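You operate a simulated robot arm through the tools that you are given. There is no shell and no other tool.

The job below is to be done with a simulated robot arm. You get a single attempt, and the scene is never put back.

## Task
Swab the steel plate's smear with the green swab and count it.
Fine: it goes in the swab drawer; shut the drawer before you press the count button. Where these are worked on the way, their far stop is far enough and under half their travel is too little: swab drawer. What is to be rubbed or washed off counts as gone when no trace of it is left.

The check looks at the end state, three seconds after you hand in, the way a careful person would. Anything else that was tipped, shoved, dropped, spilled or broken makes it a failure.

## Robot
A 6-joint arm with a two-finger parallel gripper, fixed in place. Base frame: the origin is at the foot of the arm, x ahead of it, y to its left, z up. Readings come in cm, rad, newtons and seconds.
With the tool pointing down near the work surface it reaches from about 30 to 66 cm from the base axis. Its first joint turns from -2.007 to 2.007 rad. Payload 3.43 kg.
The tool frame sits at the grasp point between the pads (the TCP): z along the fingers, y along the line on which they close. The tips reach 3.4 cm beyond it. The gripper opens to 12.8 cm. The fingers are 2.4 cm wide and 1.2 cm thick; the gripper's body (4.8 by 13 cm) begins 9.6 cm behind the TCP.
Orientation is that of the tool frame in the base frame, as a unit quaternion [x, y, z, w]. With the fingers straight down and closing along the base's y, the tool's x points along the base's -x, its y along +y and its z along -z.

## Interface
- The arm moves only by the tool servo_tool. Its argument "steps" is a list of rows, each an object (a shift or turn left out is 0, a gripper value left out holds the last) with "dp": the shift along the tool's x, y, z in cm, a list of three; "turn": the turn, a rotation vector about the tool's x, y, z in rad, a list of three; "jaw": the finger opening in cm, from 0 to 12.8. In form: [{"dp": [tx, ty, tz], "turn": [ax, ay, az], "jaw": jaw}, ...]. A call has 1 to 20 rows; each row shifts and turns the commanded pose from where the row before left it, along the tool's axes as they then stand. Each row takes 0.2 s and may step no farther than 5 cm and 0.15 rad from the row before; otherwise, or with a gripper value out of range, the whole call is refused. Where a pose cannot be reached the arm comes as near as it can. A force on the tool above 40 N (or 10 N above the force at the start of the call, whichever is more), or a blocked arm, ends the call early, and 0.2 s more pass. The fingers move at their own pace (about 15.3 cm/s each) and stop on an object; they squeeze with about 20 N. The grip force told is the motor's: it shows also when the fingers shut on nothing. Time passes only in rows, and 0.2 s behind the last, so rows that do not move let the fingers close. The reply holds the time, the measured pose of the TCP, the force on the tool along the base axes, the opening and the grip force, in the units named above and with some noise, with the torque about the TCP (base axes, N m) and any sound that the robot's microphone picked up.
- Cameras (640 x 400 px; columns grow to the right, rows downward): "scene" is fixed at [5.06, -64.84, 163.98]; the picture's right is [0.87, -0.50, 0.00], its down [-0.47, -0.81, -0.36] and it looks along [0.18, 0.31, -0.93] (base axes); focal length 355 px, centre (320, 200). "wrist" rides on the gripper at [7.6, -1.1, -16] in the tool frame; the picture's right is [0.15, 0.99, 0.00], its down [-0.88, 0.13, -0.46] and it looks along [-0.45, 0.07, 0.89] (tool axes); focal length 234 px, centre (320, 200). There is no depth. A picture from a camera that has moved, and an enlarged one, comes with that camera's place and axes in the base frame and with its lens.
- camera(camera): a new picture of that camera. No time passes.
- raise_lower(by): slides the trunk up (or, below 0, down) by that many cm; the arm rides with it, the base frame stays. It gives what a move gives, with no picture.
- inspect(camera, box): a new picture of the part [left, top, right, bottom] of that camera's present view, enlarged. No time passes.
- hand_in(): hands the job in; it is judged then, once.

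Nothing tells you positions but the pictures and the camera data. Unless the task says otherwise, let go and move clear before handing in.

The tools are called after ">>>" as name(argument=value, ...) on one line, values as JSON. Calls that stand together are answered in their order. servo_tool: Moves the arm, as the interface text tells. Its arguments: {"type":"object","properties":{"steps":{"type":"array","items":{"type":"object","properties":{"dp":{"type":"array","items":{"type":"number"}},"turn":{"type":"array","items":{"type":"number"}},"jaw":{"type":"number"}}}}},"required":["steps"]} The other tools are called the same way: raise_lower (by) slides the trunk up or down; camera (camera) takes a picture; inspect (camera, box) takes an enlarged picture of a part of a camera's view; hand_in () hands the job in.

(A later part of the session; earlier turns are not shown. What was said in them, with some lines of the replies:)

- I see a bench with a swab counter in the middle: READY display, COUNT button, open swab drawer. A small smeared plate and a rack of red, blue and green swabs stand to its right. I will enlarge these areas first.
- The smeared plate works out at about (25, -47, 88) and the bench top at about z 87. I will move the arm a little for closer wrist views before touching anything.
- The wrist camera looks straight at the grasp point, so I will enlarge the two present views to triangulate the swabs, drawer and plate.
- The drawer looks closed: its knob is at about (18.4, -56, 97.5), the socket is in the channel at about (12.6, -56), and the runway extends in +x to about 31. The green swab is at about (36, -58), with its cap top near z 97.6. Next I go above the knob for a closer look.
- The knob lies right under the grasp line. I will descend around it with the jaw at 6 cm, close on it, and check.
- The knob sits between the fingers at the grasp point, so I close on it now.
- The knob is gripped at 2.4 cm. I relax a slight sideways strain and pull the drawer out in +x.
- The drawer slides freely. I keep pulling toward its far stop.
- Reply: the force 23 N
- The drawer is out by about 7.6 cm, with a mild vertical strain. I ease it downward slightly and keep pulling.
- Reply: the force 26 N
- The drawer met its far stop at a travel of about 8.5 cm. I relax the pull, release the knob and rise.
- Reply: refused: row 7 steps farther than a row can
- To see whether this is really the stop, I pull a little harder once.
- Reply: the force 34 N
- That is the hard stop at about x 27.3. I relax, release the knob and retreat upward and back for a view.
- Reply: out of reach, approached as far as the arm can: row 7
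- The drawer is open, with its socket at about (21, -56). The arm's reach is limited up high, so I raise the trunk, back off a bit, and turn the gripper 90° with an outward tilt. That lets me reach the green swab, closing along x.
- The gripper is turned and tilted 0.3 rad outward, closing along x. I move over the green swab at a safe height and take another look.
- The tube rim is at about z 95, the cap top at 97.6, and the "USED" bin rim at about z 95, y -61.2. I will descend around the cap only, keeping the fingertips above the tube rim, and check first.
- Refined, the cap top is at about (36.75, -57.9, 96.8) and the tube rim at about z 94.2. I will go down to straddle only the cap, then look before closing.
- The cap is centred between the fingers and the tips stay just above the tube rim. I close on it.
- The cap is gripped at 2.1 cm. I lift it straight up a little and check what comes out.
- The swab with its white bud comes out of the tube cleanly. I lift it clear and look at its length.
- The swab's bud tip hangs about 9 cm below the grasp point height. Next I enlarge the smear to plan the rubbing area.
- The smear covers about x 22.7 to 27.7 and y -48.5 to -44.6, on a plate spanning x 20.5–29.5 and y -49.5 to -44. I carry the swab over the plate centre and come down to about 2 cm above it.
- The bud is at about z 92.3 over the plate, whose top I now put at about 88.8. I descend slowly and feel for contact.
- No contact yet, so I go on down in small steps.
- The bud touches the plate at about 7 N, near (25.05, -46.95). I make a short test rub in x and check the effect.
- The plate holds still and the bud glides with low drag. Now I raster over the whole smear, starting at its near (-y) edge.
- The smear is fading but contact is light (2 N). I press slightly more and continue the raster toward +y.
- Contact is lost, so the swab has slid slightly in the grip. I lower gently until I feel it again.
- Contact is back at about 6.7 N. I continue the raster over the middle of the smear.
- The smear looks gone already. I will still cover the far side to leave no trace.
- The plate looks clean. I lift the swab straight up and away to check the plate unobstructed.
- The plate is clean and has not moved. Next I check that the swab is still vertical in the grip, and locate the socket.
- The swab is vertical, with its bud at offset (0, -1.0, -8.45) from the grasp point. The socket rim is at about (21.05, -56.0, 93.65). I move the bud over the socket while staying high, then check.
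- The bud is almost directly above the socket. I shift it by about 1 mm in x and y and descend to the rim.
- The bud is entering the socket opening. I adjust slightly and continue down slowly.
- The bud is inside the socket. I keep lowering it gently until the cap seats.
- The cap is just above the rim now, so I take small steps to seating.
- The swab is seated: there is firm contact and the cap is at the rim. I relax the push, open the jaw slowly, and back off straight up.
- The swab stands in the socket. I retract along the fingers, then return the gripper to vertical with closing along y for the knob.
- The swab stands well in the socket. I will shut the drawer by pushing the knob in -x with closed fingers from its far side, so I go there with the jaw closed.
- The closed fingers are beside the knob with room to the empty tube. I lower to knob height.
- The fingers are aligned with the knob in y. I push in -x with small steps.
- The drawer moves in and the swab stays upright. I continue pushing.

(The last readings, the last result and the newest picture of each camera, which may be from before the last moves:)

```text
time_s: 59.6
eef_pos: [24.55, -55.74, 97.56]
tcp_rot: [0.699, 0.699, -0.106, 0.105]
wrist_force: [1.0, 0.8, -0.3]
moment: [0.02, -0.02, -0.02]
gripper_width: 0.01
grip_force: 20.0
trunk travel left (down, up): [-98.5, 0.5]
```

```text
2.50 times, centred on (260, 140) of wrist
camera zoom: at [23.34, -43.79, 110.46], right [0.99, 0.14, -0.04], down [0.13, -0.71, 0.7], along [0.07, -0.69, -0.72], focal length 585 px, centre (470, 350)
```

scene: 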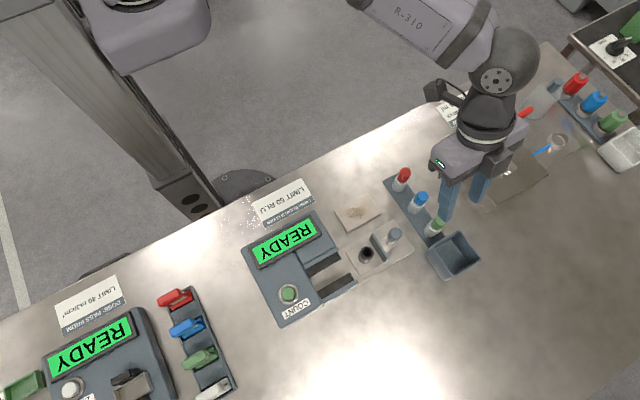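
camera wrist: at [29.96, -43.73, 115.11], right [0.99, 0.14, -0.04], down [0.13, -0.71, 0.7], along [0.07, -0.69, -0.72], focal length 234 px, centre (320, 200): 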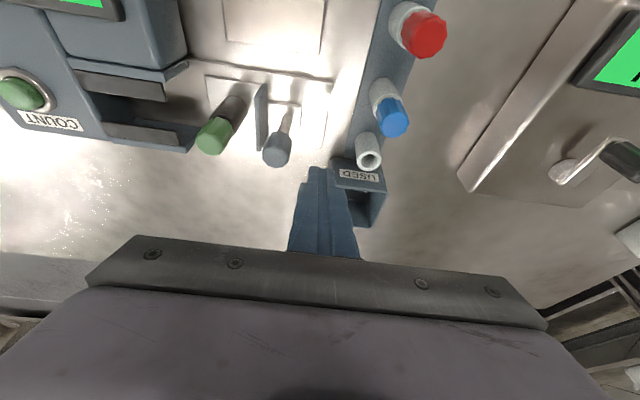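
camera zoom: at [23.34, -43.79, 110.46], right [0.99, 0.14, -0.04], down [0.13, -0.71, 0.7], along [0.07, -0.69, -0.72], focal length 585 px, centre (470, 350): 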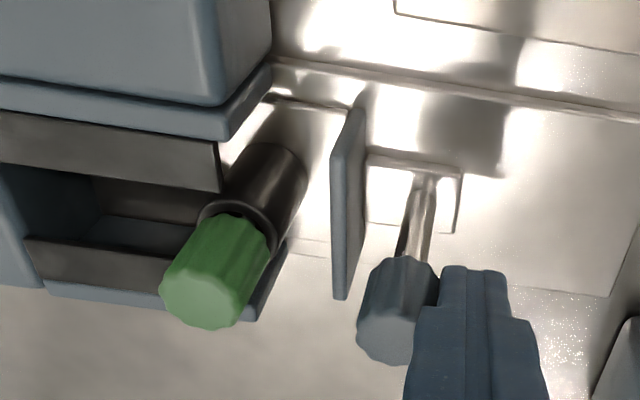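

The socket is entering between the dark bars cleanly, so I push on to the closed stop.

>>> servo_tool(steps=[{"dp": [0, -0.4, 0]}, {"dp": [0, -0.4, 0]}, {"dp": [0, -0.4, 0]}, {"dp": [0, -0.4, 0]}, {"dp": [0, -0.4, 0]}, {"dp": [0, -0.4, 0]}, {"dp": [0, 0, 0]}])

>>> inspect(camera="scene", box=[290, 190, 410, 290])

>>> inspect(camera="wrist", box=[160, 60, 360, 220])

```text
time_s: 61.2
eef_pos: [22.18, -55.84, 97.59]
tcp_rot: [0.699, 0.699, -0.106, 0.106]
wrist_force: [0.3, 1.2, 0.2]
moment: [-0.01, 0.0, 0.02]
gripper_width: 0.02
grip_force: 20.1
trunk travel left (down, up): [-98.5, 0.5]
```

```text
4.00 times, centred on (350, 240) of scene
camera zoom: at [5.06, -64.84, 163.98], right [0.87, -0.5, 0.0], down [-0.47, -0.81, -0.36], along [0.18, 0.31, -0.93], focal length 1418 px, centre (200, 40)
```

zoom: 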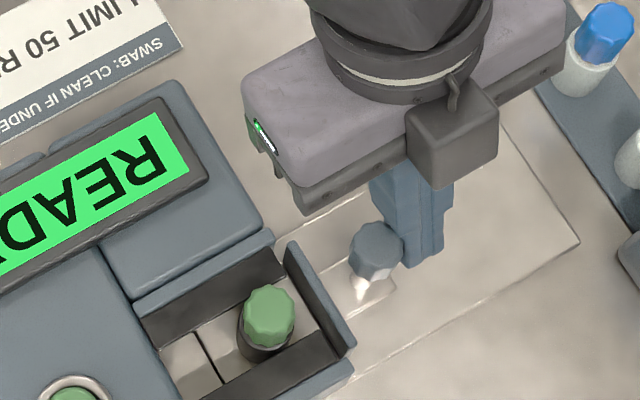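

```text
2.50 times, centred on (260, 140) of wrist
camera zoom: at [20.88, -43.74, 110.59], right [0.99, 0.14, -0.04], down [0.13, -0.71, 0.7], along [0.07, -0.69, -0.72], focal length 585 px, centre (470, 350)
```

zoom: 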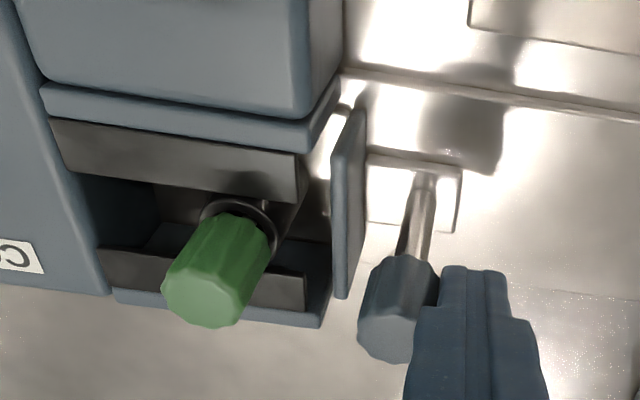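

About 1 cm remains. I take the last stretch in small steps until the stop pushes back.

>>> servo_tool(steps=[{"dp": [0, -0.3, 0]}, {"dp": [0, -0.3, 0]}, {"dp": [0, -0.3, 0]}, {"dp": [0, -0.3, 0]}, {"dp": [0, 0, 0]}])

>>> inspect(camera="scene", box=[290, 190, 410, 290])

```text
time_s: 62.4
eef_pos: [20.92, -55.72, 97.6]
tcp_rot: [0.699, 0.699, -0.106, 0.106]
wrist_force: [-0.3, 0.7, 0.6]
moment: [0.01, -0.02, 0.01]
gripper_width: 0.02
grip_force: 20.6
trunk travel left (down, up): [-98.5, 0.5]
```

```text
4.00 times, centred on (350, 240) of scene
camera zoom: at [5.06, -64.84, 163.98], right [0.87, -0.5, 0.0], down [-0.47, -0.81, -0.36], along [0.18, 0.31, -0.93], focal length 1418 px, centre (200, 40)
```

zoom: 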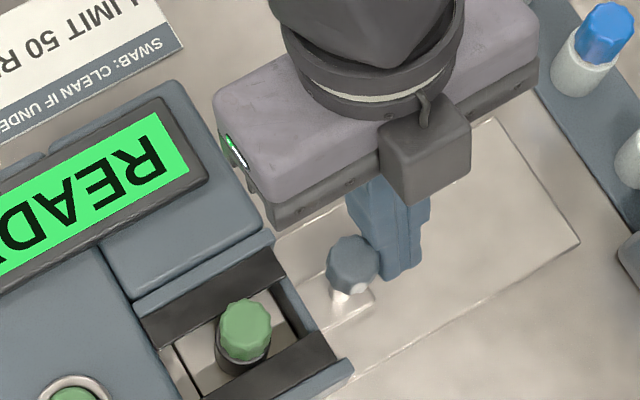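

The knob is back at its original closed place. One light extra push confirms the stop.

>>> servo_tool(steps=[{"dp": [0, -0.2, 0]}, {"dp": [0, -0.2, 0]}, {"dp": [0, 0, 0]}])

>>> inspect(camera="scene", box=[290, 190, 410, 290])

```text
time_s: 63.2
eef_pos: [20.69, -55.69, 97.59]
tcp_rot: [0.699, 0.7, -0.106, 0.106]
wrist_force: [14.6, 3.1, -1.0]
moment: [0.06, -0.23, 0.07]
gripper_width: 0.0
grip_force: 20.1
trunk travel left (down, up): [-98.5, 0.5]
```

```text
4.00 times, centred on (350, 240) of scene
camera zoom: at [5.06, -64.84, 163.98], right [0.87, -0.5, 0.0], down [-0.47, -0.81, -0.36], along [0.18, 0.31, -0.93], focal length 1418 px, centre (200, 40)
```

zoom: 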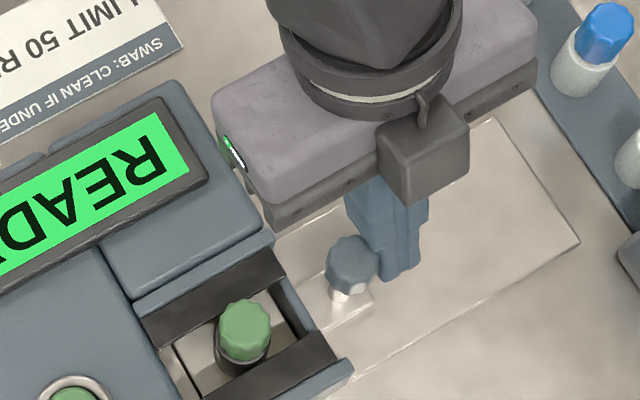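

The drawer is firmly shut with the swab inside. I back off, rise, make the tool vertical, and go over the COUNT button.

>>> servo_tool(steps=[{"dp": [0, 1, 0]}, {"dp": [-0.739, 0, -2.39]}, {"dp": [-0.739, 0, -2.39]}, {"dp": [-0.739, 0, -2.39]}, {"dp": [-0.739, 0, -2.39]}, {"turn": [0, 0.15, 0]}, {"turn": [0, 0.15, 0]}, {"dp": [0, -4.5, 0]}, {"dp": [0, -4.5, 0]}, {"dp": [0, -4.5, 0]}, {"dp": [0, -4.5, 0]}, {"dp": [0, 0, 0]}])

>>> camera(camera="wrist")

>>> camera(camera="scene")

```text
time_s: 65.8
eef_pos: [3.36, -55.66, 107.39]
tcp_rot: [0.706, 0.708, -0.001, 0.0]
wrist_force: [0.1, 0.8, -0.2]
moment: [0.02, 0.02, 0.01]
gripper_width: 0.0
grip_force: 20.2
trunk travel left (down, up): [-98.5, 0.5]
```

```text
taken
camera wrist: at [2.15, -48.11, 123.35], right [0.99, 0.15, 0.0], down [0.13, -0.88, 0.46], along [0.07, -0.45, -0.89], focal length 234 px, centre (320, 200)
```

wrist: 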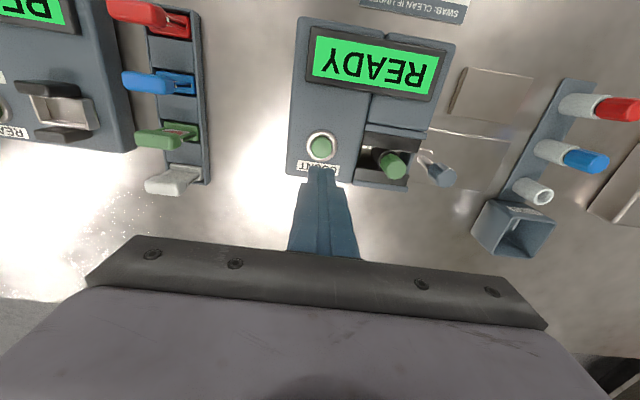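

```text
taken
```

scene: 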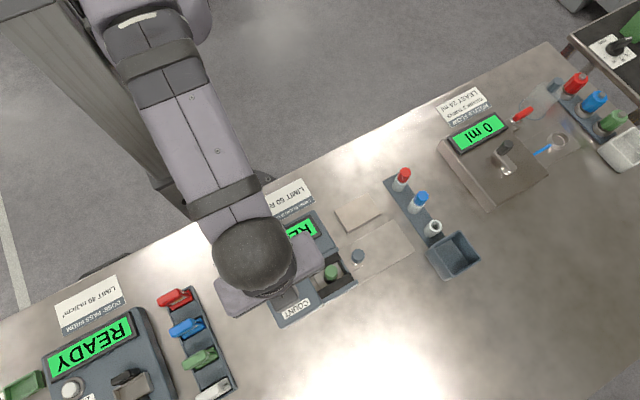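

>>> inspect(camera="wrist", box=[270, 100, 430, 220])

```text
3.33 times, centred on (350, 160) of wrist
camera zoom: at [2.15, -48.11, 123.35], right [0.99, 0.15, 0.0], down [0.13, -0.88, 0.46], along [0.07, -0.45, -0.89], focal length 781 px, centre (220, 333)
```

zoom: 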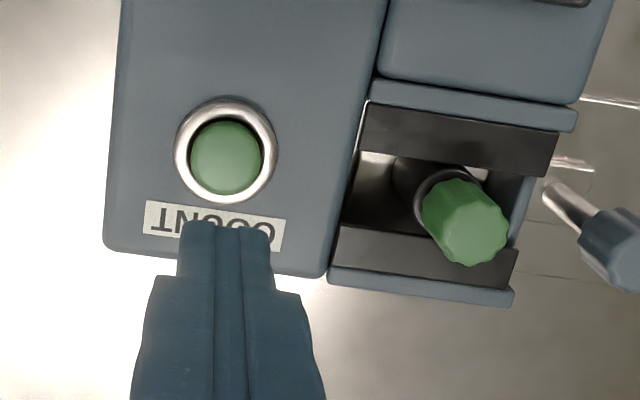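

The COUNT button is at about (3.5, -55.3) with its top near z 95. I centre the closed fingers over it and come down close.

>>> servo_tool(steps=[{"dp": [0.35, 0.15, 0]}, {"dp": [0, 0, 2.3]}, {"dp": [0, 0, 2.3]}, {"dp": [0, 0, 2.0]}, {"dp": [0, 0, 0]}])

>>> inspect(camera="wrist", box=[250, 60, 450, 220])

```text
time_s: 67.0
eef_pos: [3.45, -55.43, 100.89]
tcp_rot: [0.707, 0.707, 0.001, 0.0]
wrist_force: [0.9, 0.6, -0.1]
moment: [0.02, 0.01, -0.01]
gripper_width: 0.0
grip_force: 19.7
trunk travel left (down, up): [-98.5, 0.5]
```

```text
2.50 times, centred on (350, 140) of wrist
camera zoom: at [2.22, -47.75, 116.76], right [0.99, 0.15, 0.0], down [0.13, -0.88, 0.46], along [0.07, -0.45, -0.89], focal length 585 px, centre (245, 350)
```

zoom: 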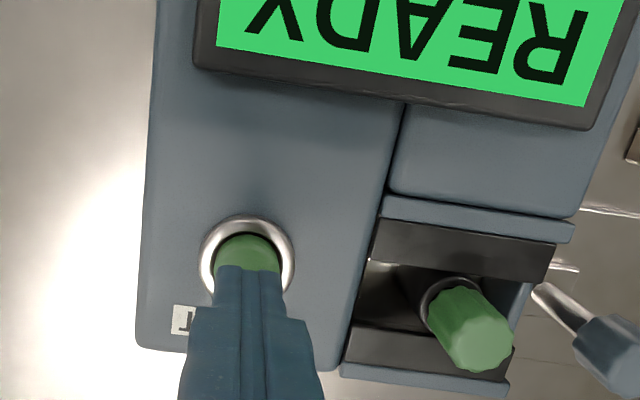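

The fingers are over the button. I press slowly and watch the force and sound.

>>> servo_tool(steps=[{"dp": [0, 0, 0.8]}, {"dp": [0, 0, 0.6]}, {"dp": [0, 0, 0.4]}, {"dp": [0, 0, 0.3]}, {"dp": [0, 0, 0.3]}, {"dp": [0, 0, 0]}])

>>> inspect(camera="wrist", box=[250, 0, 450, 220])

```text
time_s: 68.4
eef_pos: [3.57, -55.35, 98.48]
tcp_rot: [0.707, 0.707, -0.001, 0.001]
wrist_force: [0.7, 0.6, 1.4]
moment: [0.02, -0.04, -0.02]
gripper_width: 0.0
grip_force: 20.0
trunk travel left (down, up): [-98.5, 0.5]
```

```text
1.82 times, centred on (350, 110) of wrist
camera zoom: at [2.42, -47.73, 114.39], right [0.99, 0.15, 0.0], down [0.13, -0.88, 0.46], along [0.07, -0.45, -0.89], focal length 426 px, centre (266, 364)
```

zoom: 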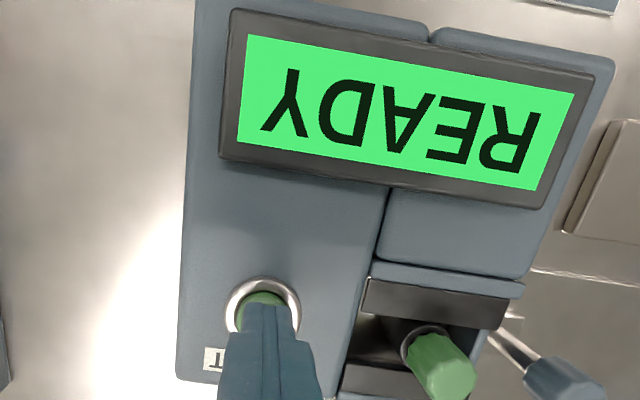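

Contact is just starting and the display still says READY, so I press a little further.

>>> servo_tool(steps=[{"dp": [0, 0, 0.2]}, {"dp": [0, 0, 0.2]}, {"dp": [0, 0, 0]}])

>>> inspect(camera="wrist", box=[250, 0, 450, 220])

```text
time_s: 69.2
eef_pos: [3.44, -55.33, 98.11]
tcp_rot: [0.708, 0.707, 0.0, 0.0]
wrist_force: [1.4, -0.5, 0.4]
moment: [0.06, 0.13, 0.01]
gripper_width: 0.0
grip_force: 19.8
trunk travel left (down, up): [-98.5, 0.5]
heard: click
```

```text
1.82 times, centred on (350, 110) of wrist
camera zoom: at [2.33, -47.74, 114.06], right [0.99, 0.15, 0.0], down [0.13, -0.88, 0.46], along [0.07, -0.45, -0.89], focal length 426 px, centre (266, 364)
```

zoom: 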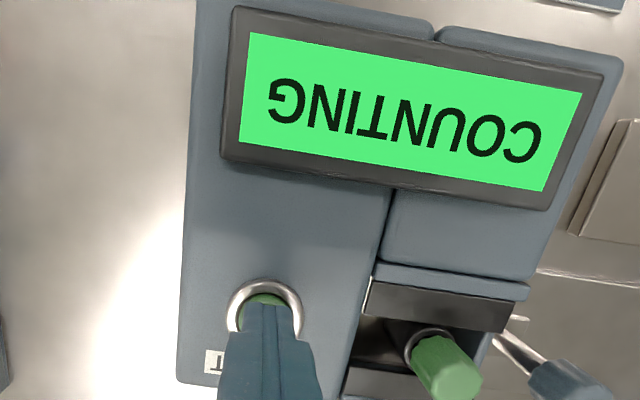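

The button clicked and the display shows COUNTING. I release it by rising, then wait for the result.

>>> servo_tool(steps=[{"dp": [0, 0, -1]}, {"dp": [0, 0, -2]}, {"dp": [0, 0, -3]}, {"dp": [0, 0, -3]}, {"dp": [0, 0, 0]}, {"dp": [0, 0, 0]}, {"dp": [0, 0, 0]}, {"dp": [0, 0, 0]}, {"dp": [0, 0, 0]}, {"dp": [0, 0, 0]}])

>>> camera(camera="wrist")

```text
time_s: 71.4
eef_pos: [3.54, -55.26, 107.36]
tcp_rot: [0.707, 0.707, 0.0, 0.0]
wrist_force: [-1.3, 0.2, 0.2]
moment: [0.01, 0.0, -0.01]
gripper_width: 0.01
grip_force: 19.8
trunk travel left (down, up): [-98.5, 0.5]
```

```text
taken
camera wrist: at [2.46, -47.54, 123.26], right [0.99, 0.15, 0.0], down [0.13, -0.88, 0.46], along [0.07, -0.45, -0.89], focal length 234 px, centre (320, 200)
```

wrist: 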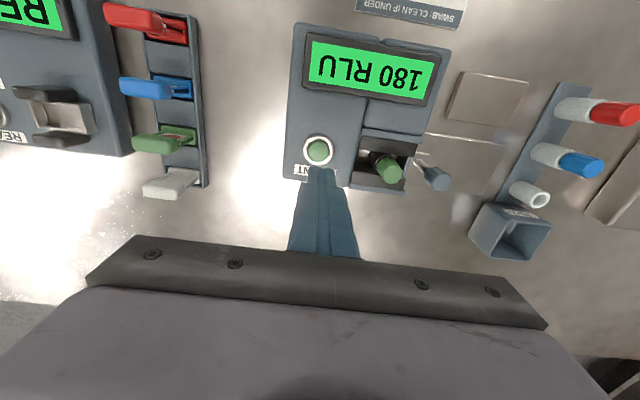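

The count is finished and reads 180 RLU. I move the arm clear and check the whole scene before handing in.

>>> servo_tool(steps=[{"dp": [3, 0, -1]}, {"dp": [3, 0, -1]}, {"dp": [4, 0, 0]}, {"dp": [4, 0, 0]}, {"dp": [0, 0, 0]}])

>>> camera(camera="scene")

>>> inspect(camera="scene", box=[240, 170, 480, 330])

>>> inspect(camera="scene", box=[290, 195, 390, 300])

```text
time_s: 72.6
eef_pos: [3.74, -41.36, 109.2]
tcp_rot: [0.707, 0.707, 0.0, -0.001]
wrist_force: [0.0, -0.6, 0.1]
moment: [-0.02, -0.03, 0.02]
gripper_width: 0.0
grip_force: 20.1
trunk travel left (down, up): [-98.5, 0.5]
```

```text
taken
```

scene: 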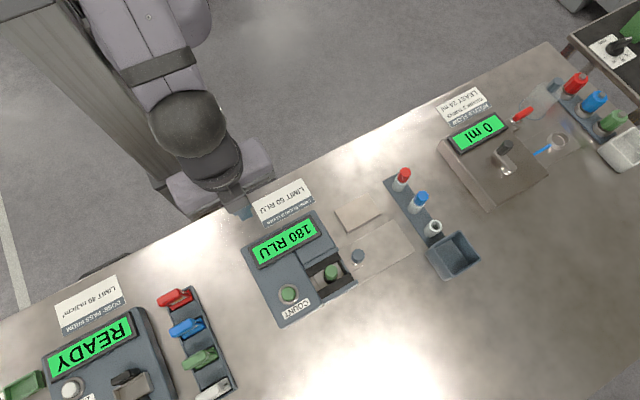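

```text
2.50 times, centred on (360, 250) of scene
camera zoom: at [5.06, -64.84, 163.98], right [0.87, -0.5, 0.0], down [-0.47, -0.81, -0.36], along [0.18, 0.31, -0.93], focal length 886 px, centre (220, 75)
```

zoom: 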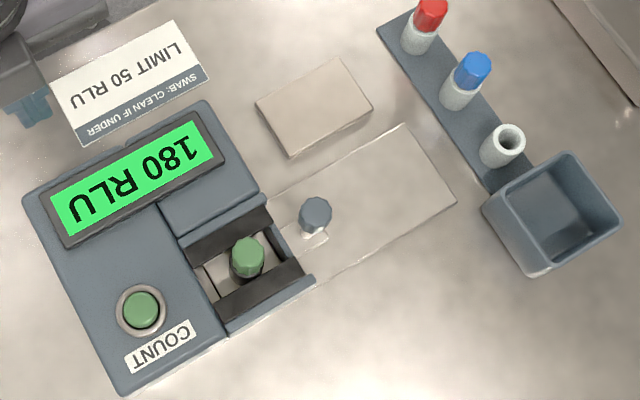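

```text
3.81 times, centred on (340, 248) of scene
camera zoom: at [5.06, -64.84, 163.98], right [0.87, -0.5, 0.0], down [-0.47, -0.81, -0.36], along [0.18, 0.31, -0.93], focal length 1351 px, centre (244, 19)
```

zoom: 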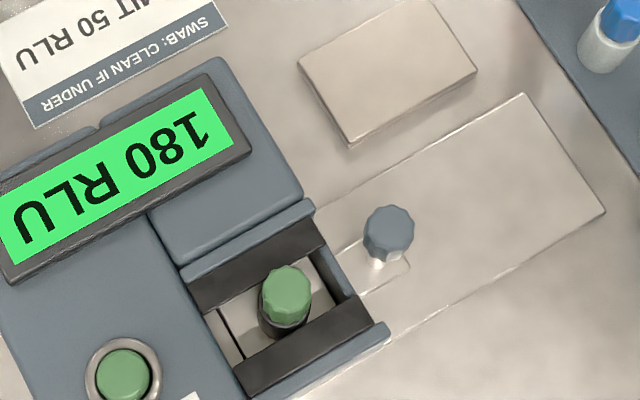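

Everything is in place: the plate is clean and unmoved, and the drawer is shut with the green swab in its socket. The count shows 180 RLU, nothing else has moved, and the arm is clear, so I hand in.

>>> hand_in()

```text
The job is handed in.
```

I swabbed the steel plate's smear with the green swab and counted it. The display reads **180 RLU**, which is over the card's limit of 50 RLU, so it does not count as clean.

- **Plate:** no trace of the smear is visible in the enlarged views, and the plate did not move.
- **Drawer:** I opened it to its far stop, stood the swab in its socket, and pushed it shut against the stop. Only then did I press COUNT.
- **Rest of the bench:** nothing else looked moved or tipped. The arm was clear before I handed in.

I don't have the check's verdict, only confirmation that the job was handed in.
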